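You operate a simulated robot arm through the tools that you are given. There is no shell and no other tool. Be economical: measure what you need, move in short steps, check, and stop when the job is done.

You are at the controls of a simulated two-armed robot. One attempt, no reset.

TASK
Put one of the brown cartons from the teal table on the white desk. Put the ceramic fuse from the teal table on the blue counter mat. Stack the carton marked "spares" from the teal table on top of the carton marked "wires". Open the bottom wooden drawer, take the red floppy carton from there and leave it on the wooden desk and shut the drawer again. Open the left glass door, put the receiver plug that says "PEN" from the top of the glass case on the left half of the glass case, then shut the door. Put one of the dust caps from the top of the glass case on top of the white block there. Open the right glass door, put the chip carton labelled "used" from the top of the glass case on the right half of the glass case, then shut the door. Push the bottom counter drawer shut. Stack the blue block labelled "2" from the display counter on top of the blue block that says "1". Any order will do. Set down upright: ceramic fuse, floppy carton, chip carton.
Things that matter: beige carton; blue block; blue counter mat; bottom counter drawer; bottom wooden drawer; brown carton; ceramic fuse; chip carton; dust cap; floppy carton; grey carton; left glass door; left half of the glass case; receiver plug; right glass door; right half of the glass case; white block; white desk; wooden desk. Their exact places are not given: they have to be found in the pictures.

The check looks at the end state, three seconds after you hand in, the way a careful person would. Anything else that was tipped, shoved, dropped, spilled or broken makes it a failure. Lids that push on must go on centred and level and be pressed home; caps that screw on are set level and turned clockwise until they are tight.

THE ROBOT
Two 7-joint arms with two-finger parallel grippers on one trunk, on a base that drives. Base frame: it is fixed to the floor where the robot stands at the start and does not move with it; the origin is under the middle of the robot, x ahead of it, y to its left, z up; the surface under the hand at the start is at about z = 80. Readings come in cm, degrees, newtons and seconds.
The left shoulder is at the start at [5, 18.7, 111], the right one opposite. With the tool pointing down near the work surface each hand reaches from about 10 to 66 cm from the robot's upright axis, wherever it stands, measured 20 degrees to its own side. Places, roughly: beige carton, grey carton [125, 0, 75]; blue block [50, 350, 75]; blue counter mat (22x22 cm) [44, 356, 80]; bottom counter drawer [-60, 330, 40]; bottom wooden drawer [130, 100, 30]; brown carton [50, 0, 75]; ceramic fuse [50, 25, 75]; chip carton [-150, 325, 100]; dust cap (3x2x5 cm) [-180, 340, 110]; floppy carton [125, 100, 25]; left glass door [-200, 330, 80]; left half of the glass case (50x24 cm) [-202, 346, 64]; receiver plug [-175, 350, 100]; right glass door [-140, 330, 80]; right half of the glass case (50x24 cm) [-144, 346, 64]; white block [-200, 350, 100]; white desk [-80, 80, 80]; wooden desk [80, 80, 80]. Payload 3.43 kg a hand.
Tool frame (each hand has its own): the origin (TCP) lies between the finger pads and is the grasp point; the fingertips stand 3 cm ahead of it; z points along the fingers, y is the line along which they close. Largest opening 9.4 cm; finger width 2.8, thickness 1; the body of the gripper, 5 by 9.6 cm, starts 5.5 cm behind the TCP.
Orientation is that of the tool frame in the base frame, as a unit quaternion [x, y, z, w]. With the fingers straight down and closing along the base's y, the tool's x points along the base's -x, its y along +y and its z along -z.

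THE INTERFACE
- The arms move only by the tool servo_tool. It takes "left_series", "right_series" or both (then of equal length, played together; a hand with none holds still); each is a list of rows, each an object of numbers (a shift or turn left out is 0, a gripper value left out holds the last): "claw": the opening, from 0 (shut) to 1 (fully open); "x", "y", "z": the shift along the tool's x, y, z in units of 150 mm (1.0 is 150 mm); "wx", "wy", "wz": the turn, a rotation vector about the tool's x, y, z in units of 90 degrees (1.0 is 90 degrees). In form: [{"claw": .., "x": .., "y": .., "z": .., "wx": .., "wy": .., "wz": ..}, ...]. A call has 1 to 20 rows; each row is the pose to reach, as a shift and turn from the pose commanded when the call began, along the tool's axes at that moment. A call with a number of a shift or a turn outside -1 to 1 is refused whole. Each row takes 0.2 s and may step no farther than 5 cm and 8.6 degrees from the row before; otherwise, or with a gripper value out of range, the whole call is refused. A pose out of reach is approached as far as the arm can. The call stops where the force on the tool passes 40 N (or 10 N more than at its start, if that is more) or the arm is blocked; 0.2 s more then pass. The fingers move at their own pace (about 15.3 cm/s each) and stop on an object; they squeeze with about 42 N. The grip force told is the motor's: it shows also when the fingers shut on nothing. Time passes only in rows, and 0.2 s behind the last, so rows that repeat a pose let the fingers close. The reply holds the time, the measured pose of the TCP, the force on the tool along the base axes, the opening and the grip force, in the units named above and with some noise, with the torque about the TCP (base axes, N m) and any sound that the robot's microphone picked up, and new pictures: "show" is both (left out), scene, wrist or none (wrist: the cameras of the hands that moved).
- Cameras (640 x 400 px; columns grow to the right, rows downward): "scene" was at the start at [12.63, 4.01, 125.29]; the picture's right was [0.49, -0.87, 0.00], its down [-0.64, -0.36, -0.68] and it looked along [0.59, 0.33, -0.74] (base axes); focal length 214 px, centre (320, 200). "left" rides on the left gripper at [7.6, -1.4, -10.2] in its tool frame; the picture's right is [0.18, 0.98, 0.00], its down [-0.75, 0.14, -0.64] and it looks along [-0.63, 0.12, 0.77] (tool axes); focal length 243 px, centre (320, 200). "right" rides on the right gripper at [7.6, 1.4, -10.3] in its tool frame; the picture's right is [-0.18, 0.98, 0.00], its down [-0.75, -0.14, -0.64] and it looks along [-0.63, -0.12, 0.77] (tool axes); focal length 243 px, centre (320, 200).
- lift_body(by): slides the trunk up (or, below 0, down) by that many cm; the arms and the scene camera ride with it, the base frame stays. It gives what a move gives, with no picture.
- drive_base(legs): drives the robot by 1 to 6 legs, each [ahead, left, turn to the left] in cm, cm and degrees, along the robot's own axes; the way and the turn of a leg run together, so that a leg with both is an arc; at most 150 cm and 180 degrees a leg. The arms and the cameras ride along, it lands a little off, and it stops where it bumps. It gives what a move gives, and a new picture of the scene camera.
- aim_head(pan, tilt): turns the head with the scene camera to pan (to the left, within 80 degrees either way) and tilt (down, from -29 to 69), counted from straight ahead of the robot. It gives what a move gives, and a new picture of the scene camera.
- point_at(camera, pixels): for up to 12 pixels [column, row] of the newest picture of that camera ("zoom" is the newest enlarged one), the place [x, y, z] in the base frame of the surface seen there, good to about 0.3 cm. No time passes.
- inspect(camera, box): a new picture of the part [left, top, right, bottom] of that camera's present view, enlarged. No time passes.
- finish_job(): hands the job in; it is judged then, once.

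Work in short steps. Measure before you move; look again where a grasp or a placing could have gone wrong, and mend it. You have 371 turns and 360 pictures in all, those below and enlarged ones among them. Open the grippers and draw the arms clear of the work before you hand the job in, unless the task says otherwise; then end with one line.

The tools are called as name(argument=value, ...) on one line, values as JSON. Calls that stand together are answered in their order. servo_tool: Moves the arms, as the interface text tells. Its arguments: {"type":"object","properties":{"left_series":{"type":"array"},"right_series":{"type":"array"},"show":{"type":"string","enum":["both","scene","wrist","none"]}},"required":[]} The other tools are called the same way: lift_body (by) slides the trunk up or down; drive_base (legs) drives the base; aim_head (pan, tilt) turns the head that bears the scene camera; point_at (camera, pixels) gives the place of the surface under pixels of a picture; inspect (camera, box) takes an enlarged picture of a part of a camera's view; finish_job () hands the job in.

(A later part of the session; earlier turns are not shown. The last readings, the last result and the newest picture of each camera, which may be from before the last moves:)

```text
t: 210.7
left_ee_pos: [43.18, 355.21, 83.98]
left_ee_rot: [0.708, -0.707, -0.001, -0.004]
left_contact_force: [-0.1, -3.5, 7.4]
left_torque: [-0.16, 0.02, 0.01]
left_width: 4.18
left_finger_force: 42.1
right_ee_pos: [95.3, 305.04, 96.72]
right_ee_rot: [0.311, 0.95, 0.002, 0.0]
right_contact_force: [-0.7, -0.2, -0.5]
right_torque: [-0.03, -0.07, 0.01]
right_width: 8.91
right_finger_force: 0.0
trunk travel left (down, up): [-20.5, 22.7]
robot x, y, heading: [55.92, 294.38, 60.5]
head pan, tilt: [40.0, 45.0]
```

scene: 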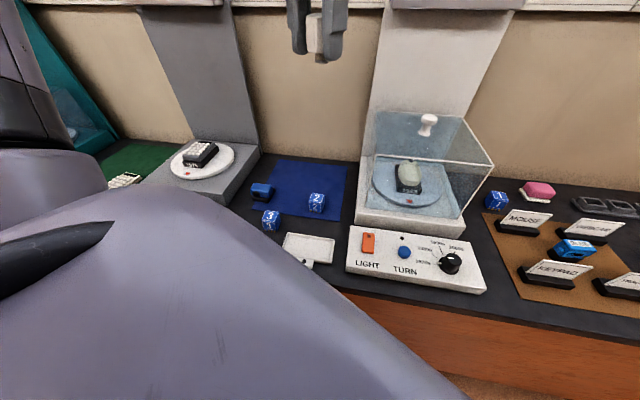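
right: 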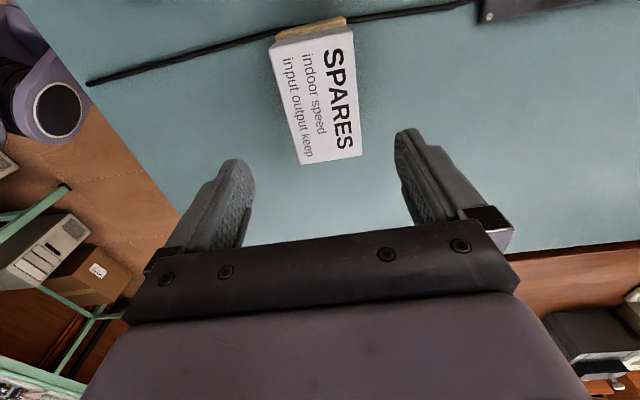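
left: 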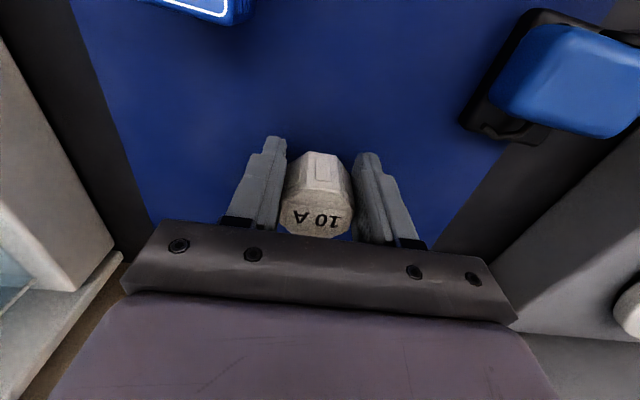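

Contact (7 N). Open and rise.

servo_tool(left_series=[{"claw": 0.75}, {"claw": 0.75}, {"z": -0.1}, {"z": -0.3}, {"z": -0.6}, {"z": -0.9}], show="both")

```text
t: 212.1
left_ee_pos: [43.32, 355.48, 97.95]
left_ee_rot: [-0.707, 0.707, 0.001, 0.002]
left_contact_force: [-0.5, 0.3, -0.4]
left_torque: [0.0, 0.0, 0.0]
left_width: 7.04
left_finger_force: 0.1
right_ee_pos: [95.24, 305.22, 96.71]
right_ee_rot: [0.31, 0.951, 0.002, 0.0]
right_contact_force: [-0.3, -0.7, 1.1]
right_torque: [-0.02, -0.01, 0.04]
right_width: 8.95
right_finger_force: 0.0
trunk travel left (down, up): [-20.5, 22.7]
robot x, y, heading: [55.85, 294.26, 60.2]
head pan, tilt: [40.0, 45.0]
```

scene: 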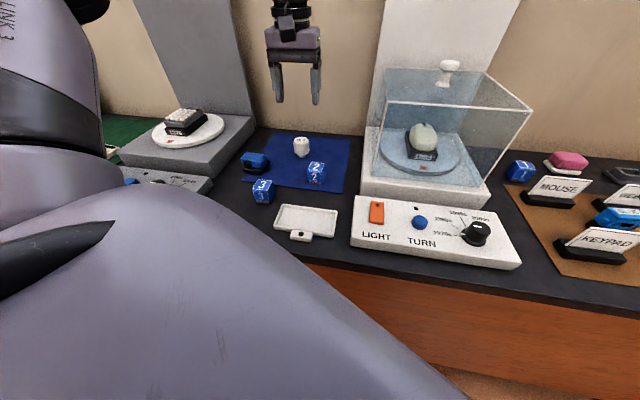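
left: 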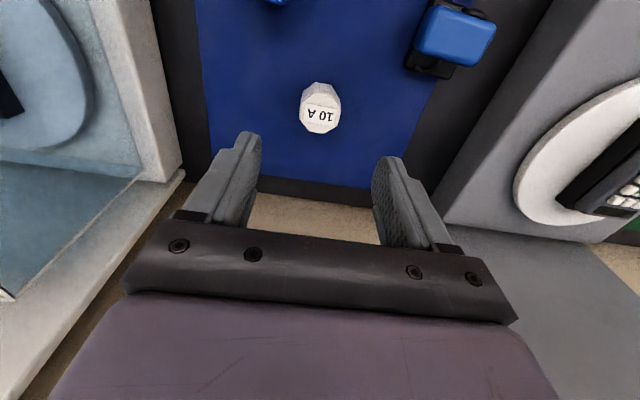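

Fuse stands on the mat. Now I measure block "2" and "1".

inspect(camera="scene", box=[280, 150, 360, 200])

point_at(camera="zoom", pixels=[[250, 100], [290, 95], [340, 97], [360, 130], [300, 160], [218, 150], [240, 230], [350, 155], [335, 270], [290, 130]])

inspect(camera="scene", box=[480, 140, 576, 200])

```text
8.00 times, centred on (320, 175) of scene
```

zoom: 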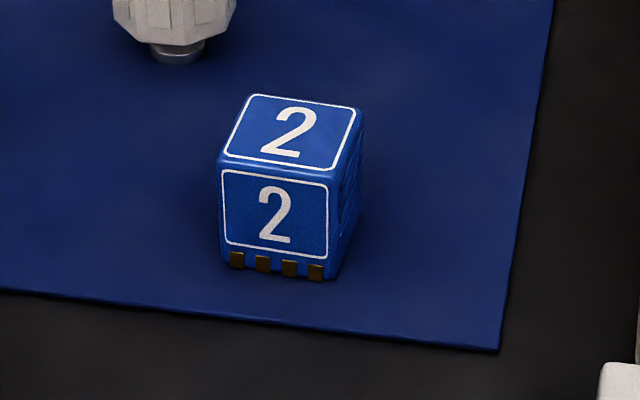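

```text
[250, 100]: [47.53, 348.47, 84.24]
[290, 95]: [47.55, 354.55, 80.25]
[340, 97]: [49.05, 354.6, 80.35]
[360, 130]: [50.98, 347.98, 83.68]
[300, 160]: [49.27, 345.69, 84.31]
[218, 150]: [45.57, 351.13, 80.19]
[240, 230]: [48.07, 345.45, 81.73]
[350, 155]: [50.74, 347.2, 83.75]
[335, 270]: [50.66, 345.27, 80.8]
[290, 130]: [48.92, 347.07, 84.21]
```

```text
6.67 times, centred on (528, 170) of scene
```

zoom: 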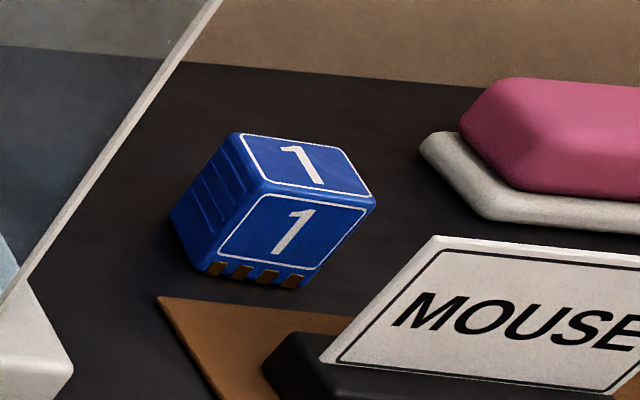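

point_at(camera="zoom", pixels=[[240, 138], [340, 145], [370, 193], [265, 183], [305, 165], [290, 230], [215, 265], [300, 280], [270, 355], [345, 360]])

```text
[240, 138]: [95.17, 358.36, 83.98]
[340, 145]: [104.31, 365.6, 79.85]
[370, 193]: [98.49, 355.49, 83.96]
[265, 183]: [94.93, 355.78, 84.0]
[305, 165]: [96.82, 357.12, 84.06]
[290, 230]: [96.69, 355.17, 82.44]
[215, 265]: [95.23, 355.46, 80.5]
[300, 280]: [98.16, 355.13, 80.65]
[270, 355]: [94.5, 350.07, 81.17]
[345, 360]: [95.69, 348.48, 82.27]
```

Block 2 centre (48.9,347.1), block 1 centre (96.7,357.1), both axis-aligned. Left hand goes above block 2, descends and grips.

servo_tool(left_series=[{"x": 0.19, "y": -0.12}, {"x": 0.38, "y": -0.25}, {"x": 0.56, "y": -0.373}, {"x": 0.56, "y": -0.373, "z": 0.2}, {"x": 0.56, "y": -0.373, "z": 0.4}, {"x": 0.56, "y": -0.373, "z": 0.6}], show="wrist")

```text
t: 213.5
left_ee_pos: [48.62, 346.73, 88.68]
left_ee_rot: [0.707, -0.707, -0.001, -0.002]
left_contact_force: [-0.1, 0.8, 0.3]
left_torque: [0.0, 0.02, 0.04]
left_width: 7.06
left_finger_force: 0.0
right_ee_pos: [95.31, 305.19, 96.64]
right_ee_rot: [0.311, 0.951, 0.002, 0.0]
right_contact_force: [-0.1, 0.6, -0.4]
right_torque: [-0.03, -0.02, 0.03]
right_width: 8.92
right_finger_force: 0.1
trunk travel left (down, up): [-20.5, 22.7]
robot x, y, heading: [56.0, 294.72, 60.6]
head pan, tilt: [40.0, 45.0]
```

left: 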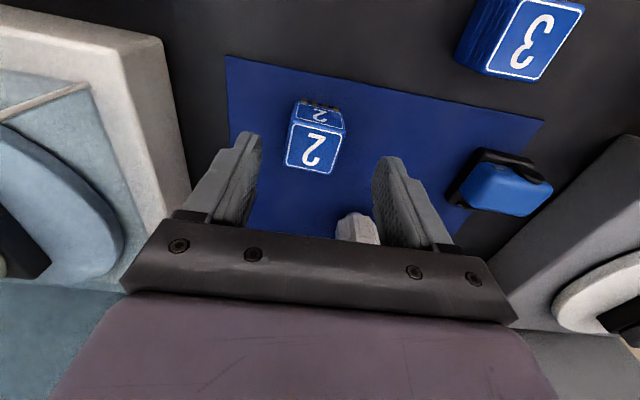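

servo_tool(left_series=[{"x": -0.02, "y": -0.02, "z": 0.15}, {"x": -0.02, "y": -0.02, "z": 0.33}, {"x": -0.02, "y": -0.02, "z": 0.33, "claw": 0}, {"x": -0.02, "y": -0.02, "z": 0.33}, {"x": -0.02, "y": -0.02, "z": 0.33}], show="wrist")

```text
t: 214.7
left_ee_pos: [48.93, 347.02, 83.47]
left_ee_rot: [0.707, -0.707, -0.001, -0.003]
left_contact_force: [-0.8, 0.1, -0.2]
left_torque: [0.0, -0.03, 0.02]
left_width: 3.95
left_finger_force: 41.8
right_ee_pos: [95.19, 305.22, 96.67]
right_ee_rot: [0.311, 0.951, 0.002, 0.0]
right_contact_force: [-0.2, 0.1, 0.3]
right_torque: [0.02, 0.0, 0.03]
right_width: 8.95
right_finger_force: 0.0
trunk travel left (down, up): [-20.5, 22.7]
robot x, y, heading: [55.83, 294.3, 60.7]
head pan, tilt: [40.0, 45.0]
```

left: 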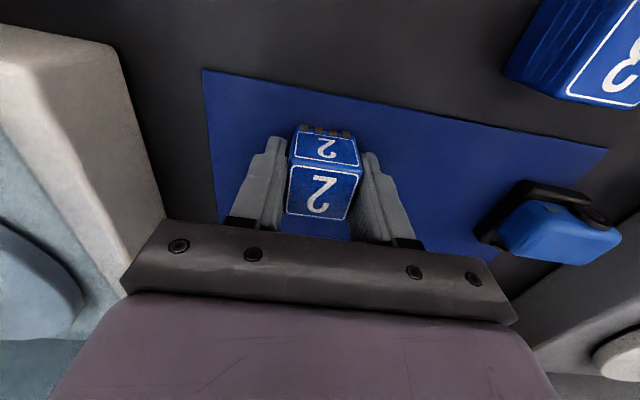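

Gripped (3.95 cm). Lift and retract clear of the display, then drive east.

servo_tool(left_series=[{"z": -0.2}, {"z": -0.4}, {"z": -0.6}, {"z": -0.8}, {"z": -1.0}, {"z": -1.0, "x": 0.25}, {"z": -1.0, "x": 0.5}, {"z": -1.0, "x": 0.75}, {"z": -1.0, "x": 1.0}], show="none")

servo_tool(left_series=[{"x": 0.25, "z": -0.2}, {"x": 0.5, "z": -0.4}], right_series=[{"z": -0.2}, {"z": -0.4}], show="none")

drive_base(legs=[[28, -47, 0]])

aim_head(pan=35, tilt=50)

```text
t: 216.7
left_ee_pos: [49.13, 331.88, 98.51]
left_ee_rot: [0.708, -0.707, -0.001, -0.003]
left_contact_force: [-0.2, 1.0, -0.1]
left_torque: [-0.03, -0.02, 0.0]
left_width: 3.92
left_finger_force: 41.8
right_ee_pos: [95.21, 305.28, 96.7]
right_ee_rot: [0.31, 0.951, 0.002, 0.0]
right_contact_force: [-0.1, -0.3, 0.4]
right_torque: [-0.01, 0.03, -0.01]
right_width: 8.94
right_finger_force: 0.1
trunk travel left (down, up): [-20.5, 22.7]
robot x, y, heading: [55.84, 294.42, 60.8]
head pan, tilt: [40.0, 45.0]
```

```text
t: 217.3
left_ee_pos: [49.28, 324.6, 104.24]
left_ee_rot: [-0.707, 0.707, 0.0, 0.002]
left_contact_force: [-0.8, -0.7, 0.3]
left_torque: [0.02, -0.02, 0.04]
left_width: 3.93
left_finger_force: 42.0
right_ee_pos: [94.97, 305.11, 102.82]
right_ee_rot: [0.311, 0.951, 0.002, 0.0]
right_contact_force: [0.1, 1.6, -0.3]
right_torque: [0.0, -0.01, -0.01]
right_width: 8.91
right_finger_force: 0.1
trunk travel left (down, up): [-20.5, 22.7]
robot x, y, heading: [55.79, 294.69, 60.7]
head pan, tilt: [40.0, 45.0]
```

```text
t: 222.0
left_ee_pos: [104.37, 325.74, 104.3]
left_ee_rot: [-0.705, 0.709, 0.001, 0.003]
left_contact_force: [-0.2, -0.1, -0.6]
left_torque: [-0.04, -0.01, 0.01]
left_width: 3.92
left_finger_force: 42.5
right_ee_pos: [149.96, 306.04, 102.73]
right_ee_rot: [0.313, 0.95, 0.002, 0.0]
right_contact_force: [0.1, -0.1, 0.3]
right_torque: [0.03, -0.02, -0.01]
right_width: 8.95
right_finger_force: 0.0
trunk travel left (down, up): [-20.5, 22.7]
robot x, y, heading: [111.07, 295.57, 60.2]
head pan, tilt: [40.0, 45.0]
```

scene: 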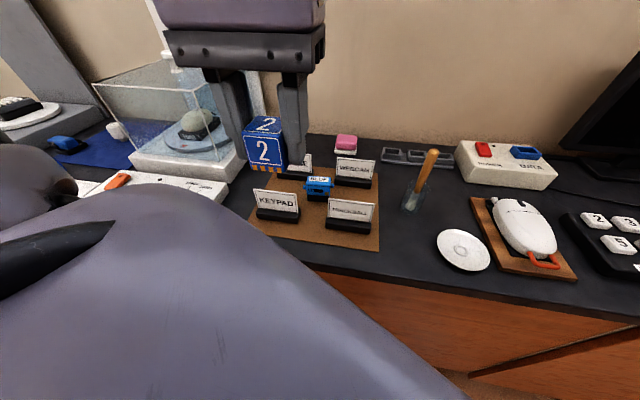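

```text
t: 222.7
left_ee_pos: [104.49, 325.89, 104.26]
left_ee_rot: [-0.705, 0.709, 0.002, 0.002]
left_contact_force: [-0.8, -0.2, 0.4]
left_torque: [0.0, 0.01, 0.0]
left_width: 3.9
left_finger_force: 41.7
right_ee_pos: [150.13, 306.09, 102.75]
right_ee_rot: [0.314, 0.95, 0.002, 0.0]
right_contact_force: [0.1, 0.3, 0.3]
right_torque: [0.01, 0.03, 0.03]
right_width: 8.93
right_finger_force: 0.1
trunk travel left (down, up): [-20.5, 22.7]
robot x, y, heading: [111.01, 295.46, 60.3]
head pan, tilt: [35.0, 50.0]
```

scene: 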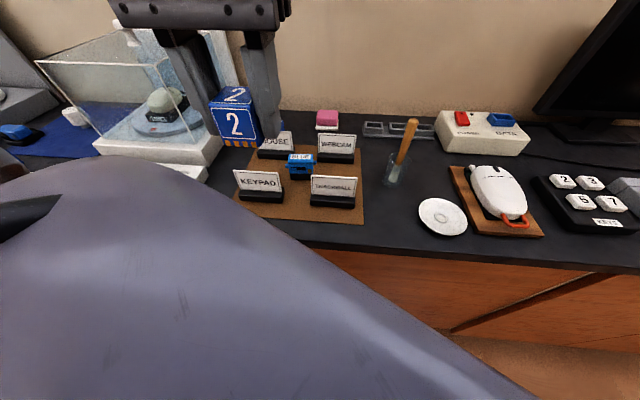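

point_at(camera="scene", pixels=[[218, 150], [205, 100], [130, 55], [180, 165], [325, 120], [275, 138], [195, 20]])

servo_tool(left_series=[{"x": -0.25, "y": 0.13}, {"x": -0.5, "y": 0.26}, {"x": -0.75, "y": 0.39}, {"x": -1.0, "y": 0.52}], show="both")

```text
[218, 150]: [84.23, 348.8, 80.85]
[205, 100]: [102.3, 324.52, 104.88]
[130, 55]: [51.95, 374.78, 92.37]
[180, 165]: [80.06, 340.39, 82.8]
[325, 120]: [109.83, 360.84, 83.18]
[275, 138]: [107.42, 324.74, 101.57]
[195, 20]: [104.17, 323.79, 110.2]
```

```text
t: 223.7
left_ee_pos: [96.72, 341.26, 104.44]
left_ee_rot: [-0.705, 0.709, 0.001, 0.003]
left_contact_force: [0.9, 0.7, -1.1]
left_torque: [0.0, 0.01, -0.02]
left_width: 3.93
left_finger_force: 42.3
right_ee_pos: [150.07, 306.18, 102.83]
right_ee_rot: [0.312, 0.95, 0.002, 0.001]
right_contact_force: [-0.2, -0.8, 0.3]
right_torque: [-0.04, -0.01, -0.02]
right_width: 8.93
right_finger_force: 0.0
trunk travel left (down, up): [-20.5, 22.7]
robot x, y, heading: [111.01, 295.4, 60.3]
head pan, tilt: [35.0, 50.0]
```

scene: 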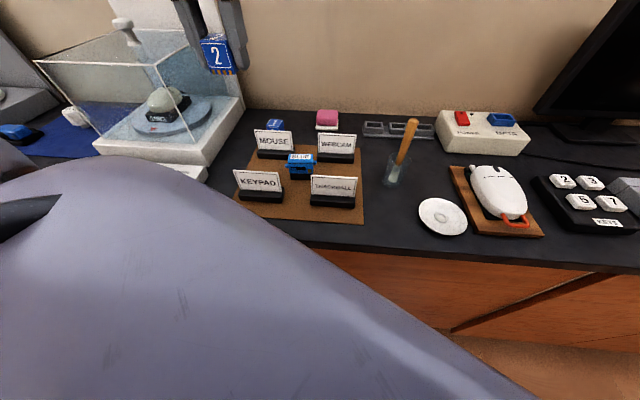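
left: 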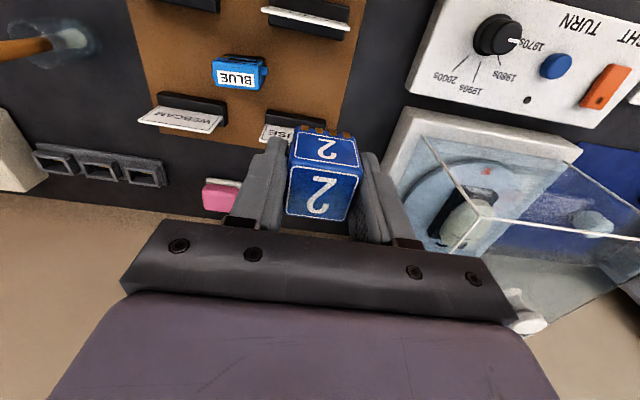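

inspect(camera="scene", box=[240, 100, 304, 140])

point_at(camera="zoom", pixels=[[275, 200], [430, 200], [350, 200], [270, 245], [440, 245], [350, 260]])

```text
10.00 times, centred on (272, 120) of scene
```

zoom: 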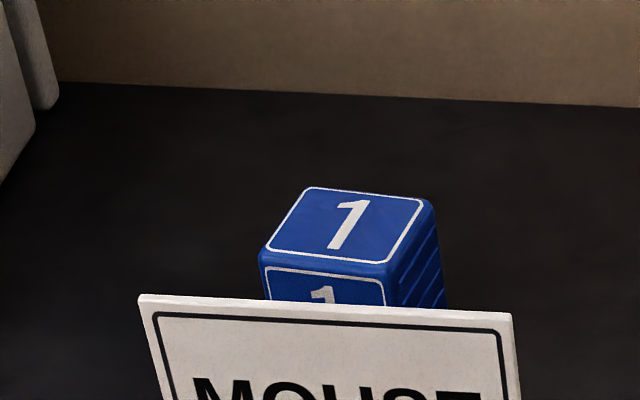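

```text
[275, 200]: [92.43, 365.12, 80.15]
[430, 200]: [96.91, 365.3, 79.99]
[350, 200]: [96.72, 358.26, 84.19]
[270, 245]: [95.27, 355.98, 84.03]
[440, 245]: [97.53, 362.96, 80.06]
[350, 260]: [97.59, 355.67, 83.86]
```

point_at(camera="zoom", pixels=[[308, 192], [420, 205], [385, 265], [266, 248], [395, 285], [435, 240], [345, 228]])

```text
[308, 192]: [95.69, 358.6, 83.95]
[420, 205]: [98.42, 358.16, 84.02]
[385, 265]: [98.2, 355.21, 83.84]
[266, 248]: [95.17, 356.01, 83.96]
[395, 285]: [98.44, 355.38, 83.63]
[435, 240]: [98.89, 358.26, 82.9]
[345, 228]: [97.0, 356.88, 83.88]
```

servo_tool(left_series=[{"x": -0.25}, {"x": -0.5}, {"x": -0.75}, {"x": -1.0}, {"x": -1.0, "z": 0.25}, {"x": -1.0, "z": 0.5}, {"x": -1.0, "z": 0.7}], show="both")

```text
t: 225.3
left_ee_pos: [96.7, 355.99, 93.88]
left_ee_rot: [-0.705, 0.709, 0.001, 0.003]
left_contact_force: [0.8, 0.3, 0.6]
left_torque: [-0.01, -0.02, -0.01]
left_width: 3.91
left_finger_force: 42.0
right_ee_pos: [150.12, 306.17, 102.7]
right_ee_rot: [0.313, 0.95, 0.002, 0.001]
right_contact_force: [-0.1, -0.2, -0.6]
right_torque: [0.02, -0.04, 0.03]
right_width: 8.93
right_finger_force: 0.0
trunk travel left (down, up): [-20.5, 22.7]
robot x, y, heading: [110.9, 295.41, 60.4]
head pan, tilt: [35.0, 50.0]
```

scene: 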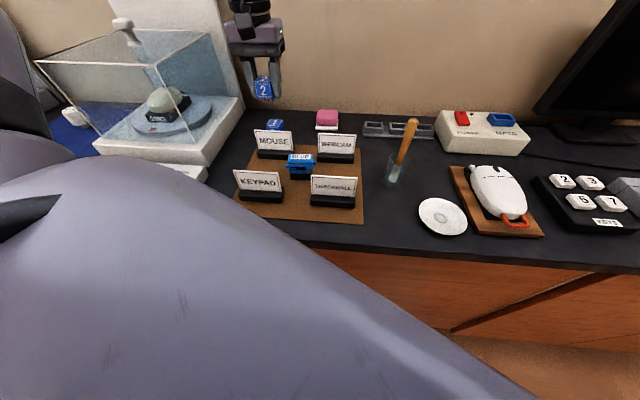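
left: 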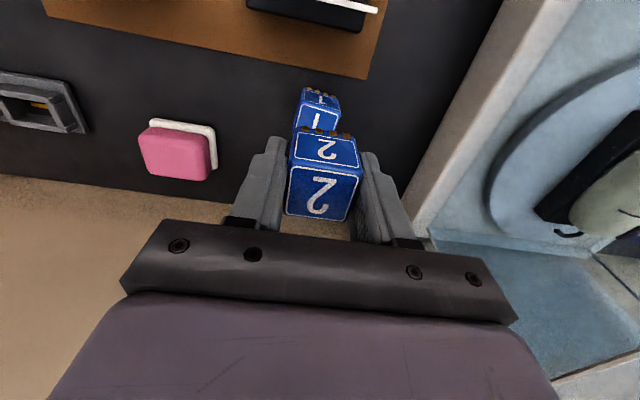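

servo_tool(left_series=[{"x": -0.067, "y": -0.013}, {"x": -0.067, "y": -0.013, "z": 0.2}, {"x": -0.067, "y": -0.013, "z": 0.33}, {"x": -0.067, "y": -0.013, "z": 0.4}], show="wrist")

inspect(camera="scene", box=[230, 90, 310, 140])

```text
t: 226.3
left_ee_pos: [97.21, 357.06, 87.82]
left_ee_rot: [-0.705, 0.71, 0.001, 0.002]
left_contact_force: [-0.8, -1.2, -0.4]
left_torque: [0.0, -0.01, 0.01]
left_width: 3.93
left_finger_force: 42.2
right_ee_pos: [150.08, 306.19, 102.73]
right_ee_rot: [0.313, 0.95, 0.002, 0.001]
right_contact_force: [-1.1, 0.0, -0.2]
right_torque: [0.02, -0.02, -0.01]
right_width: 8.94
right_finger_force: 0.0
trunk travel left (down, up): [-20.5, 22.7]
robot x, y, heading: [110.62, 295.69, 60.4]
head pan, tilt: [35.0, 50.0]
```

left: 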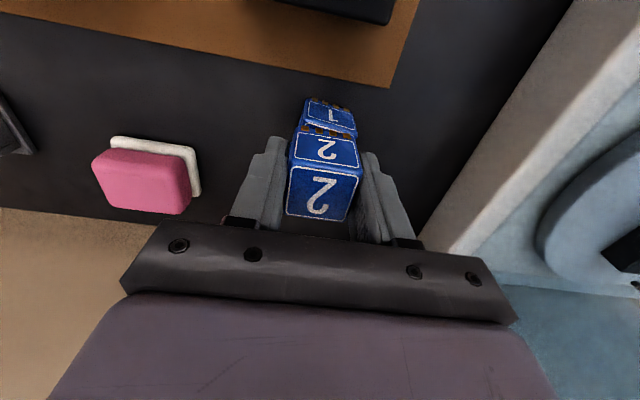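

```text
8.00 times, centred on (270, 115) of scene
```

zoom: 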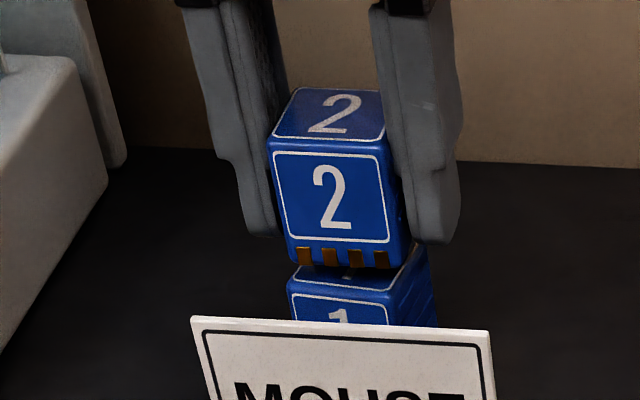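

point_at(camera="zoom", pixels=[[340, 240], [300, 240], [385, 245], [340, 283], [340, 300], [300, 300], [375, 310], [280, 165], [385, 165]])

```text
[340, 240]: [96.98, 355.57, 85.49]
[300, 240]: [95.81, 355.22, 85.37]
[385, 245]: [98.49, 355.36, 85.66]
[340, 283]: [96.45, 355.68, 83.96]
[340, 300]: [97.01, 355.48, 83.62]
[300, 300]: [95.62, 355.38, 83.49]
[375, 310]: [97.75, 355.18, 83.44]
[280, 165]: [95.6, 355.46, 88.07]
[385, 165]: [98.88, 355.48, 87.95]
```

Front faces coincide (y≈355.4) and x matches. Lower the last half centimetre.

servo_tool(left_series=[{"z": 0.015}, {"z": 0.03}, {"z": 0.04}], show="none")

```text
t: 227.1
left_ee_pos: [97.09, 357.13, 87.35]
left_ee_rot: [-0.705, 0.709, 0.002, 0.003]
left_contact_force: [0.3, 0.1, 0.1]
left_torque: [0.0, -0.03, 0.01]
left_width: 3.91
left_finger_force: 41.4
right_ee_pos: [150.13, 306.15, 102.94]
right_ee_rot: [0.313, 0.95, 0.002, 0.0]
right_contact_force: [-0.7, 0.0, -0.3]
right_torque: [0.0, 0.03, 0.04]
right_width: 8.93
right_finger_force: 0.1
trunk travel left (down, up): [-20.5, 22.7]
robot x, y, heading: [110.73, 295.74, 60.0]
head pan, tilt: [35.0, 50.0]
```

servo_tool(left_series=[{"z": 0.01}, {"z": 0.02}], show="none")

```text
t: 227.7
left_ee_pos: [97.13, 356.93, 87.12]
left_ee_rot: [-0.706, 0.708, 0.002, 0.004]
left_contact_force: [-0.7, 0.7, 6.7]
left_torque: [0.07, 0.06, 0.01]
left_width: 3.93
left_finger_force: 42.2
right_ee_pos: [150.15, 306.12, 102.87]
right_ee_rot: [0.313, 0.95, 0.002, -0.001]
right_contact_force: [-0.3, -0.4, 0.2]
right_torque: [0.01, 0.01, 0.02]
right_width: 8.94
right_finger_force: 0.1
trunk travel left (down, up): [-20.5, 22.7]
robot x, y, heading: [110.63, 295.65, 60.3]
head pan, tilt: [35.0, 50.0]
```

Contact (6.7 N). Release (opening 6.5 cm) and rise.

servo_tool(left_series=[{"claw": 0.65}, {"claw": 0.65}, {"z": -0.1}, {"z": -0.3}, {"z": -0.6}, {"z": -0.9}], show="none")

inspect(camera="scene", box=[230, 90, 310, 140])

```text
t: 229.1
left_ee_pos: [96.97, 356.66, 100.59]
left_ee_rot: [-0.705, 0.709, 0.0, 0.001]
left_contact_force: [0.4, -0.4, -0.5]
left_torque: [0.02, -0.01, 0.02]
left_width: 6.12
left_finger_force: 0.1
right_ee_pos: [150.1, 306.05, 102.81]
right_ee_rot: [0.312, 0.95, 0.002, 0.0]
right_contact_force: [0.4, 0.3, -0.7]
right_torque: [-0.01, -0.01, 0.02]
right_width: 8.92
right_finger_force: 0.0
trunk travel left (down, up): [-20.5, 22.7]
robot x, y, heading: [110.95, 295.33, 60.2]
head pan, tilt: [35.0, 50.0]
```

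```text
8.00 times, centred on (270, 115) of scene
```

zoom: 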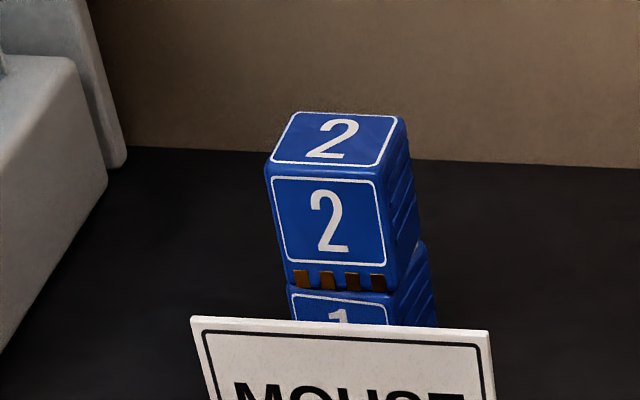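

Stack is good. Retract the left arm, back off and drive west toward the open counter drawer.

servo_tool(left_series=[{"z": -0.2}, {"z": -0.4}, {"z": -0.4, "x": 0.3}, {"z": -0.4, "x": 0.6}, {"z": -0.4, "x": 0.9}], show="none")

servo_tool(left_series=[{"x": 0.3}, {"x": 0.6}, {"x": 0.8}], show="none")

drive_base(legs=[[-40, 0, 0], [0, 0, 60], [0, 0, 60], [130, 0, 0], [0, 0, -60]])

```text
t: 230.3
left_ee_pos: [96.86, 343.21, 106.19]
left_ee_rot: [-0.706, 0.708, 0.001, 0.002]
left_contact_force: [-0.9, 0.1, 0.0]
left_torque: [0.03, 0.02, 0.0]
left_width: 6.08
left_finger_force: 0.1
right_ee_pos: [150.13, 306.12, 102.84]
right_ee_rot: [0.312, 0.95, 0.001, 0.0]
right_contact_force: [0.5, -0.5, -0.1]
right_torque: [0.03, 0.02, -0.02]
right_width: 8.94
right_finger_force: 0.2
trunk travel left (down, up): [-20.5, 22.7]
robot x, y, heading: [110.77, 295.92, 60.0]
head pan, tilt: [35.0, 50.0]
```

```text
t: 231.1
left_ee_pos: [97.09, 331.14, 105.95]
left_ee_rot: [-0.706, 0.708, 0.0, 0.001]
left_contact_force: [0.4, 0.0, -0.3]
left_torque: [0.02, 0.0, -0.01]
left_width: 6.08
left_finger_force: 0.0
right_ee_pos: [150.1, 306.11, 102.76]
right_ee_rot: [0.313, 0.95, 0.003, 0.0]
right_contact_force: [1.2, -0.3, -0.3]
right_torque: [-0.02, -0.01, -0.02]
right_width: 8.94
right_finger_force: 0.0
trunk travel left (down, up): [-20.5, 22.7]
robot x, y, heading: [110.47, 295.64, 60.4]
head pan, tilt: [35.0, 50.0]
```

```text
t: 247.6
left_ee_pos: [-76.0, 269.25, 106.1]
left_ee_rot: [0.962, -0.274, -0.002, -0.002]
left_contact_force: [0.1, 0.8, 0.5]
left_torque: [0.04, 0.02, 0.0]
left_width: 6.11
left_finger_force: 0.1
right_ee_pos: [-27.0, 301.65, 102.77]
right_ee_rot: [-0.191, 0.982, 0.002, -0.001]
right_contact_force: [-0.3, 0.7, 1.5]
right_torque: [0.03, -0.03, -0.01]
right_width: 8.91
right_finger_force: 0.1
trunk travel left (down, up): [-20.5, 22.7]
robot x, y, heading: [-38.85, 262.98, 118.7]
head pan, tilt: [35.0, 50.0]
```

scene: 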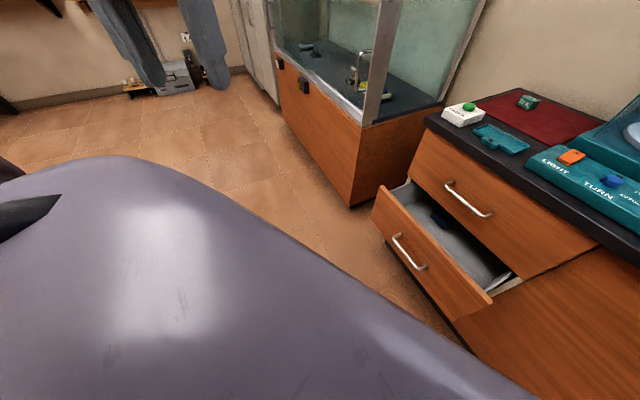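

The open bottom drawer is visible; measure its front and the glass case.

point_at(camera="scene", pixels=[[385, 200], [410, 252], [470, 295], [435, 270], [395, 235], [425, 265], [380, 225], [460, 315], [468, 212], [355, 200], [375, 105], [280, 80]])

```text
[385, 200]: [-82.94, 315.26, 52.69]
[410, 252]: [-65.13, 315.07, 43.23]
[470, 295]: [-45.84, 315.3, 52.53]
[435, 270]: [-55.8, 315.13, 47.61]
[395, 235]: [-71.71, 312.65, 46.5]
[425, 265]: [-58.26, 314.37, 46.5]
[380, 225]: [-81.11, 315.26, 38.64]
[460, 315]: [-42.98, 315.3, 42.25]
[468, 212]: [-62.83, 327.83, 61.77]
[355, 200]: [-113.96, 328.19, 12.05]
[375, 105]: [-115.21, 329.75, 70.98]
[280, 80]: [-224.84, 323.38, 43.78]
```

Drawer front at y=315 (closed 327.8), handle bar at z≈46.5. I'll push with the left fingertips pointing forward below the handle at (-64, z 41). Square up the base first.

drive_base(legs=[[0, 0, -28.7], [0, 9, 0]])

lift_body(by=-18)

aim_head(pan=10, tilt=50)

```text
t: 250.5
left_ee_pos: [-76.71, 287.1, 106.15]
left_ee_rot: [0.861, -0.509, -0.002, -0.001]
left_contact_force: [-0.5, 0.1, 0.3]
left_torque: [0.03, 0.01, 0.0]
left_width: 6.12
left_finger_force: 0.0
right_ee_pos: [-18.11, 291.04, 102.86]
right_ee_rot: [0.064, 0.998, 0.002, 0.0]
right_contact_force: [-0.2, 0.8, 0.5]
right_torque: [0.01, -0.02, 0.0]
right_width: 8.93
right_finger_force: 0.1
trunk travel left (down, up): [-20.5, 22.7]
robot x, y, heading: [-47.33, 262.87, 89.2]
head pan, tilt: [35.0, 50.0]
```

scene: 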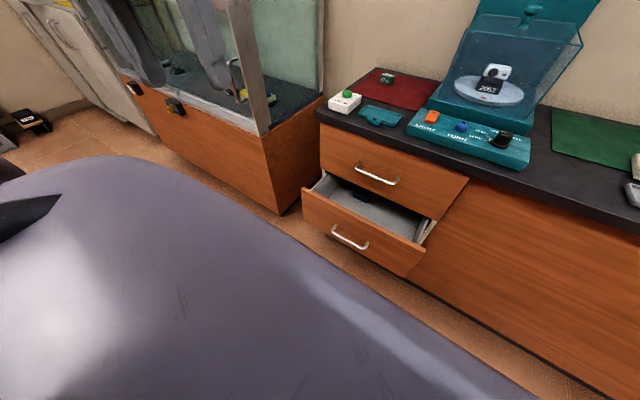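

```text
t: 252.5
left_ee_pos: [-76.55, 287.01, 87.96]
left_ee_rot: [0.861, -0.509, -0.001, -0.002]
left_contact_force: [-0.2, 0.2, 0.6]
left_torque: [0.0, -0.02, 0.0]
left_width: 6.1
left_finger_force: 0.1
right_ee_pos: [-18.08, 290.95, 84.8]
right_ee_rot: [0.065, 0.998, 0.002, 0.001]
right_contact_force: [0.0, 0.2, 0.4]
right_torque: [-0.01, 0.01, -0.04]
right_width: 8.93
right_finger_force: 0.0
trunk travel left (down, up): [-2.5, 40.7]
robot x, y, heading: [-47.37, 262.8, 89.5]
head pan, tilt: [35.0, 50.0]
```

```text
t: 253.4
left_ee_pos: [-76.64, 287.04, 88.03]
left_ee_rot: [0.861, -0.509, -0.002, -0.002]
left_contact_force: [-0.1, 0.8, -0.5]
left_torque: [0.0, -0.01, 0.01]
left_width: 6.11
left_finger_force: 0.0
right_ee_pos: [-17.96, 291.05, 84.84]
right_ee_rot: [0.065, 0.998, 0.002, -0.001]
right_contact_force: [0.1, 0.1, 0.1]
right_torque: [0.01, -0.02, 0.03]
right_width: 8.92
right_finger_force: 0.0
trunk travel left (down, up): [-2.5, 40.7]
robot x, y, heading: [-47.22, 262.86, 89.3]
head pan, tilt: [10.0, 50.0]
```

scene: 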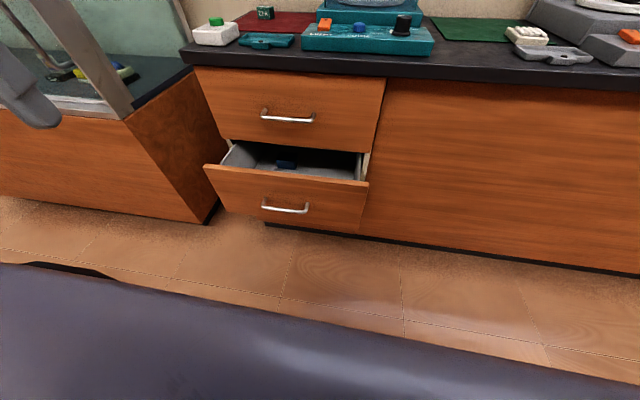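

Back off 22 cm so the hand can pitch forward, then turn yaw square.

drive_base(legs=[[-22, 0, 0.6]])

servo_tool(left_series=[{"x": -0.05, "y": -0.15, "z": 0.2, "wz": 0.08, "claw": 0}, {"x": -0.1, "y": -0.3, "z": 0.4, "wz": 0.16}, {"x": -0.15, "y": -0.45, "z": 0.6, "wz": 0.24}, {"x": -0.2, "y": -0.6, "z": 0.8, "wz": 0.32}], show="none")

```text
t: 255.1
left_ee_pos: [-77.06, 264.73, 87.93]
left_ee_rot: [0.864, -0.504, -0.002, -0.002]
left_contact_force: [0.5, 0.6, -0.4]
left_torque: [-0.02, -0.03, 0.04]
left_width: 6.08
left_finger_force: 0.1
right_ee_pos: [-18.52, 269.43, 84.7]
right_ee_rot: [0.059, 0.998, 0.002, 0.0]
right_contact_force: [-0.4, 0.6, 0.0]
right_torque: [0.0, -0.02, 0.01]
right_width: 8.91
right_finger_force: 0.0
trunk travel left (down, up): [-2.5, 40.7]
robot x, y, heading: [-47.14, 240.66, 89.8]
head pan, tilt: [10.0, 50.0]
```

scene: 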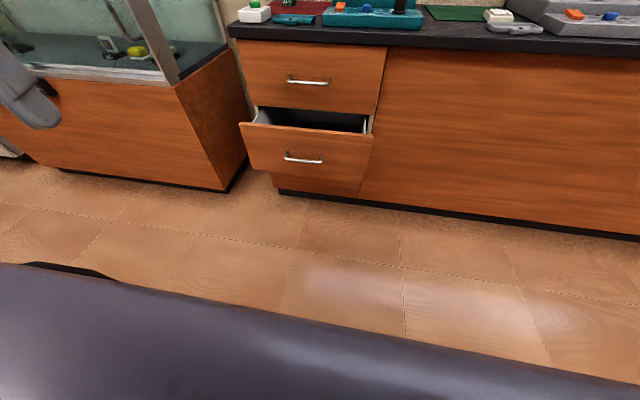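

```text
t: 256.1
left_ee_pos: [-70.31, 271.66, 75.92]
left_ee_rot: [0.71, -0.704, -0.001, -0.002]
left_contact_force: [-0.1, -0.4, 0.1]
left_torque: [0.04, 0.0, -0.01]
left_width: 0.0
left_finger_force: 33.0
right_ee_pos: [-18.46, 269.5, 84.76]
right_ee_rot: [0.059, 0.998, 0.002, -0.001]
right_contact_force: [0.2, -0.6, 1.6]
right_torque: [0.02, 0.02, 0.02]
right_width: 8.93
right_finger_force: 0.0
trunk travel left (down, up): [-2.5, 40.7]
robot x, y, heading: [-47.43, 240.61, 89.7]
head pan, tilt: [10.0, 50.0]
```

Pitch the hand forward while moving ahead and down.

servo_tool(left_series=[{"x": -0.09, "y": -0.02, "z": 0.1, "wy": -0.09}, {"x": -0.18, "y": -0.05, "z": 0.2, "wy": -0.18}, {"x": -0.27, "y": -0.08, "z": 0.3, "wy": -0.27}, {"x": -0.36, "y": -0.1, "z": 0.4, "wy": -0.36}, {"x": -0.45, "y": -0.12, "z": 0.5, "wy": -0.45}, {"x": -0.54, "y": -0.14, "z": 0.6, "wy": -0.54}, {"x": -0.63, "y": -0.16, "z": 0.7, "wy": -0.63}, {"x": -0.72, "y": -0.18, "z": 0.8, "wy": -0.72}, {"x": -0.81, "y": -0.2, "z": 0.9, "wy": -0.81}, {"x": -0.9, "y": -0.22, "z": 1.0, "wy": -0.9}, {"x": -0.9, "y": -0.24, "z": 1.0, "wy": -0.99}], show="scene")

```text
t: 258.5
left_ee_pos: [-71.03, 286.19, 66.16]
left_ee_rot: [0.504, -0.5, -0.5, -0.496]
left_contact_force: [-0.4, -0.3, -0.9]
left_torque: [-0.01, 0.02, 0.02]
left_width: 0.0
left_finger_force: 32.9
left hand out of reach, approached as far as the arm can: row 5, 6, 7, 9, 10, 11
right_ee_pos: [-18.53, 269.47, 84.77]
right_ee_rot: [0.058, 0.998, 0.002, -0.001]
right_contact_force: [-0.2, -0.1, -0.2]
right_torque: [-0.01, -0.02, 0.0]
right_width: 8.93
right_finger_force: 0.0
trunk travel left (down, up): [-2.5, 40.7]
robot x, y, heading: [-47.85, 240.49, 89.5]
head pan, tilt: [10.0, 50.0]
```

scene: 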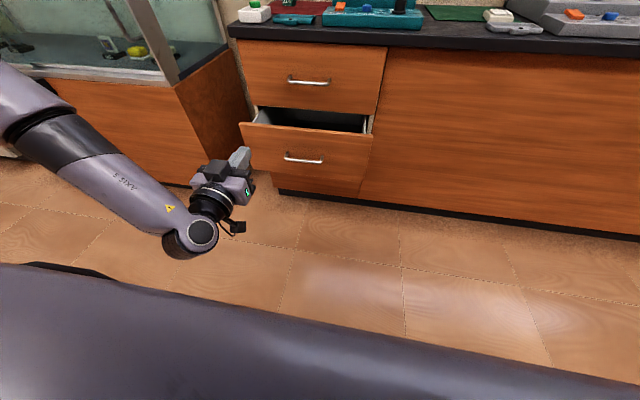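

Orientation achieved. Now lower the hand (tool x is down).

servo_tool(left_series=[{"x": 0.2, "z": 0.1}, {"x": 0.4, "z": 0.2}, {"x": 0.6, "z": 0.3}, {"x": 0.8, "z": 0.3}, {"x": 1.0, "z": 0.3}], show="none")

servo_tool(left_series=[{"x": 0.2, "y": -0.1}, {"x": 0.4, "y": -0.2}, {"x": 0.6, "y": -0.4}], show="scene")

```text
t: 259.7
left_ee_pos: [-76.07, 289.77, 62.99]
left_ee_rot: [0.504, -0.501, -0.499, -0.496]
left_contact_force: [0.3, 0.3, 0.0]
left_torque: [0.02, 0.01, 0.02]
left_width: 0.0
left_finger_force: 32.9
left hand out of reach, approached as far as the arm can: row 1, 2, 3, 4, 5
right_ee_pos: [-18.53, 269.4, 84.74]
right_ee_rot: [0.059, 0.998, 0.001, -0.001]
right_contact_force: [-0.2, 0.1, 0.2]
right_torque: [0.0, 0.05, -0.02]
right_width: 8.95
right_finger_force: 0.0
trunk travel left (down, up): [-2.5, 40.7]
robot x, y, heading: [-47.37, 240.9, 89.9]
head pan, tilt: [10.0, 50.0]
```

```text
t: 260.5
left_ee_pos: [-75.23, 288.95, 63.35]
left_ee_rot: [0.505, -0.501, -0.5, -0.494]
left_contact_force: [-1.2, 0.3, 0.0]
left_torque: [0.0, -0.01, 0.02]
left_width: 0.01
left_finger_force: 33.0
left hand out of reach, approached as far as the arm can: row 1, 2, 3
right_ee_pos: [-18.44, 269.23, 84.72]
right_ee_rot: [0.059, 0.998, 0.002, 0.0]
right_contact_force: [0.2, 1.1, 1.0]
right_torque: [-0.04, 0.0, 0.01]
right_width: 8.93
right_finger_force: 0.1
trunk travel left (down, up): [-2.5, 40.7]
robot x, y, heading: [-47.28, 240.66, 89.8]
head pan, tilt: [10.0, 50.0]
```

scene: 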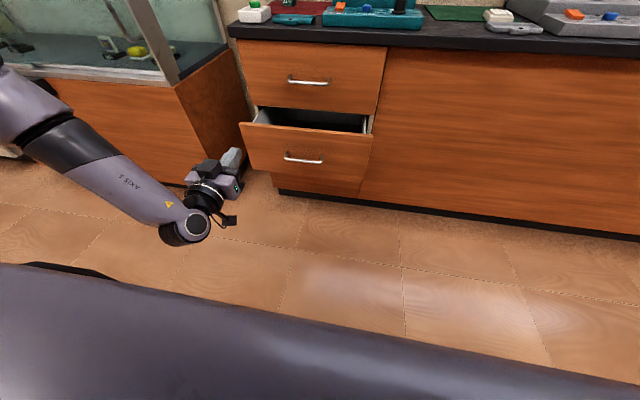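

Horizontal pitch limits how low it can go. I pitch back to ~45° down-forward and lower.

servo_tool(left_series=[{"x": 0.05, "y": -0.05, "wy": 0.09}, {"x": 0.1, "y": -0.1, "wy": 0.18}, {"x": 0.2, "y": -0.15, "wy": 0.27}, {"x": 0.3, "y": -0.2, "wy": 0.36}, {"x": 0.4, "y": -0.25, "wy": 0.45}, {"x": 0.6, "y": -0.3, "wy": 0.5}, {"x": 0.8, "y": -0.35, "wy": 0.5}, {"x": 1.0, "y": -0.4, "wy": 0.5}], show="scene")

```text
t: 262.3
left_ee_pos: [-71.82, 288.54, 52.82]
left_ee_rot: [0.659, -0.651, -0.268, -0.265]
left_contact_force: [0.9, 0.4, -1.5]
left_torque: [0.02, -0.02, 0.0]
left_width: 0.0
left_finger_force: 32.9
left hand out of reach, approached as far as the arm can: row 7, 8
right_ee_pos: [-18.61, 269.42, 84.71]
right_ee_rot: [0.06, 0.998, 0.002, 0.0]
right_contact_force: [-0.6, -0.8, -0.6]
right_torque: [-0.01, 0.0, 0.01]
right_width: 8.95
right_finger_force: 0.0
trunk travel left (down, up): [-2.5, 40.7]
robot x, y, heading: [-46.99, 240.82, 90.0]
head pan, tilt: [10.0, 50.0]
```

scene: 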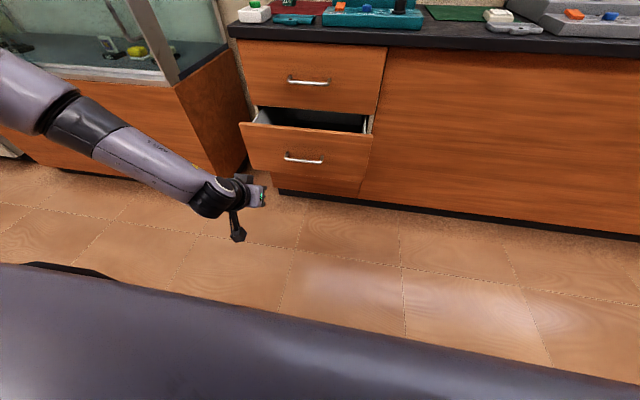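

Tip is at z≈50.7, inside the drawer front (37–53) above the handle. Shift to x≈-64, lower trunk 1 cm, then drive ahead to push.

servo_tool(left_series=[{"y": -0.25}, {"y": -0.5}], show="none")

lift_body(by=-1)

drive_base(legs=[[20, 0, 0]])

```text
t: 262.9
left_ee_pos: [-67.76, 287.75, 56.03]
left_ee_rot: [0.658, -0.652, -0.267, -0.266]
left_contact_force: [-0.2, -0.1, -0.7]
left_torque: [-0.05, -0.01, -0.02]
left_width: 0.0
left_finger_force: 32.8
left hand out of reach, approached as far as the arm can: row 1, 2
right_ee_pos: [-18.61, 269.32, 84.74]
right_ee_rot: [0.06, 0.998, 0.001, 0.0]
right_contact_force: [-0.3, 1.3, 0.0]
right_torque: [-0.01, 0.02, -0.02]
right_width: 8.9
right_finger_force: 0.1
trunk travel left (down, up): [-2.5, 40.7]
robot x, y, heading: [-47.53, 240.69, 89.9]
head pan, tilt: [10.0, 50.0]
```

```text
t: 263.4
left_ee_pos: [-67.88, 287.7, 54.83]
left_ee_rot: [0.658, -0.651, -0.268, -0.266]
left_contact_force: [0.6, 0.3, 0.5]
left_torque: [0.03, 0.01, -0.02]
left_width: 0.0
left_finger_force: 32.9
right_ee_pos: [-18.44, 269.34, 83.75]
right_ee_rot: [0.059, 0.998, 0.001, 0.0]
right_contact_force: [0.0, -0.3, 0.5]
right_torque: [0.03, 0.02, 0.01]
right_width: 8.94
right_finger_force: 0.0
trunk travel left (down, up): [-1.5, 41.7]
robot x, y, heading: [-47.95, 240.48, 89.7]
head pan, tilt: [10.0, 50.0]
```

```text
t: 265.1
left_ee_pos: [-67.89, 308.04, 54.81]
left_ee_rot: [0.659, -0.651, -0.268, -0.265]
left_contact_force: [-0.4, -0.3, 0.8]
left_torque: [-0.01, -0.06, 0.0]
left_width: 0.0
left_finger_force: 33.0
right_ee_pos: [-18.42, 289.7, 83.77]
right_ee_rot: [0.058, 0.998, 0.002, -0.001]
right_contact_force: [-0.1, 0.3, 1.1]
right_torque: [-0.01, 0.01, 0.02]
right_width: 8.94
right_finger_force: 0.1
trunk travel left (down, up): [-1.5, 41.7]
robot x, y, heading: [-47.68, 261.34, 90.1]
head pan, tilt: [10.0, 50.0]
```

scene: 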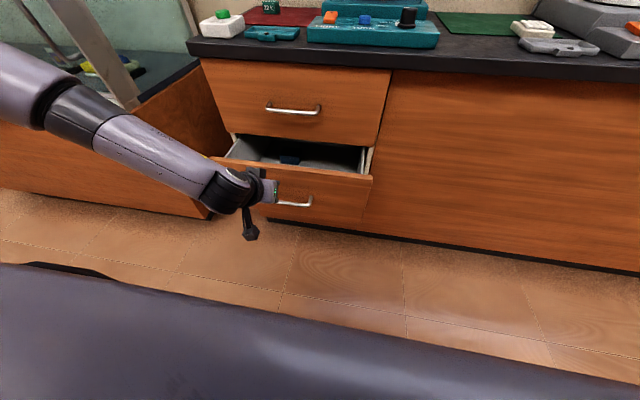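

Tip is at z≈52.7, too high. I steepen the pitch and lower.

servo_tool(left_series=[{"x": 0.1, "z": 0.05, "wy": 0.08}, {"x": 0.2, "z": 0.12, "wy": 0.16}, {"x": 0.3, "z": 0.2, "wy": 0.24}, {"x": 0.4, "z": 0.3, "wy": 0.28}, {"x": 0.5, "z": 0.35, "wy": 0.28}], show="scene")

```text
t: 266.3
left_ee_pos: [-70.46, 305.15, 49.48]
left_ee_rot: [0.701, -0.693, -0.116, -0.118]
left_contact_force: [-0.1, 0.8, 0.2]
left_torque: [0.01, 0.02, -0.02]
left_width: 0.01
left_finger_force: 32.8
left hand out of reach, approached as far as the arm can: row 2, 3, 4, 5
right_ee_pos: [-18.6, 289.7, 83.75]
right_ee_rot: [0.058, 0.998, 0.001, -0.001]
right_contact_force: [-0.4, -0.7, -0.1]
right_torque: [-0.01, 0.02, 0.02]
right_width: 8.94
right_finger_force: 0.0
trunk travel left (down, up): [-1.5, 41.7]
robot x, y, heading: [-47.79, 261.14, 90.1]
head pan, tilt: [10.0, 50.0]
```

scene: 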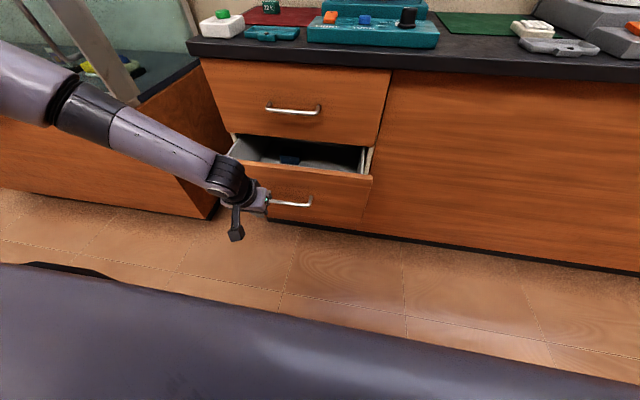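

Tip at z≈46.7. Shift left to x≈-76 (beside the handle) and drive ahead to push.

servo_tool(left_series=[{"y": 0.2}, {"y": 0.4}], show="none")

drive_base(legs=[[17, 0, 0]])

```text
t: 266.9
left_ee_pos: [-76.32, 305.0, 49.42]
left_ee_rot: [0.701, -0.694, -0.117, -0.117]
left_contact_force: [0.4, -0.2, 0.1]
left_torque: [0.02, -0.02, 0.02]
left_width: 0.0
left_finger_force: 33.1
right_ee_pos: [-18.61, 289.72, 83.81]
right_ee_rot: [0.059, 0.998, 0.002, 0.0]
right_contact_force: [0.1, -0.2, 0.0]
right_torque: [0.0, 0.01, 0.04]
right_width: 8.92
right_finger_force: 0.1
trunk travel left (down, up): [-1.5, 41.7]
robot x, y, heading: [-47.42, 260.9, 89.9]
head pan, tilt: [10.0, 50.0]
```

```text
t: 268.3
left_ee_pos: [-76.32, 321.85, 49.52]
left_ee_rot: [0.7, -0.695, -0.117, -0.118]
left_contact_force: [0.7, 0.0, -0.2]
left_torque: [-0.02, 0.01, 0.02]
left_width: 0.0
left_finger_force: 33.1
right_ee_pos: [-18.51, 306.56, 83.84]
right_ee_rot: [0.061, 0.998, 0.002, 0.0]
right_contact_force: [0.3, 0.2, 0.2]
right_torque: [0.03, -0.04, 0.03]
right_width: 8.93
right_finger_force: 0.1
trunk travel left (down, up): [-1.5, 41.7]
robot x, y, heading: [-47.16, 277.79, 89.6]
head pan, tilt: [10.0, 50.0]
```

scene: 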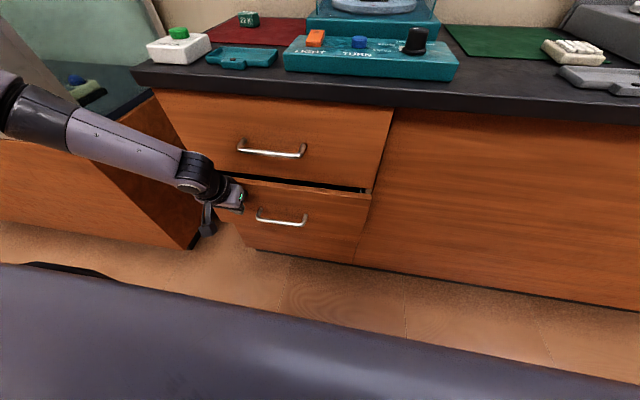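

Drawer is moving in. Push further 7 cm.

drive_base(legs=[[7, 0, 0]])

point_at(camera="scene", pixels=[[300, 270], [330, 270], [250, 235], [300, 165], [340, 190]])

```text
t: 269.3
left_ee_pos: [-76.27, 325.05, 49.14]
left_ee_rot: [0.701, -0.696, -0.112, -0.111]
left_contact_force: [-0.2, -0.8, 0.4]
left_torque: [-0.02, -0.01, -0.03]
left_width: 0.0
left_finger_force: 33.5
right_ee_pos: [-18.46, 310.47, 83.76]
right_ee_rot: [0.061, 0.998, 0.001, 0.0]
right_contact_force: [-0.1, 0.2, 1.4]
right_torque: [-0.02, 0.02, 0.01]
right_width: 8.91
right_finger_force: 0.2
trunk travel left (down, up): [-1.5, 41.7]
robot x, y, heading: [-47.56, 282.05, 89.7]
head pan, tilt: [10.0, 50.0]
stopped in leg 1: the force on the tool passed its limit at 99 N (the readings are from after the stop); the commanded pose is now the measured one
```

scene: 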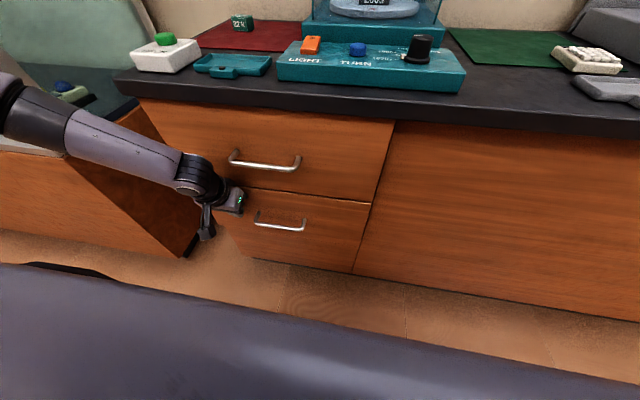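

```text
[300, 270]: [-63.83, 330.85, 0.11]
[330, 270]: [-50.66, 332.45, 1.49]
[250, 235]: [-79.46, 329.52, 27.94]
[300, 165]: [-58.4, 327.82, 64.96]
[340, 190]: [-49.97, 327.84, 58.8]
```

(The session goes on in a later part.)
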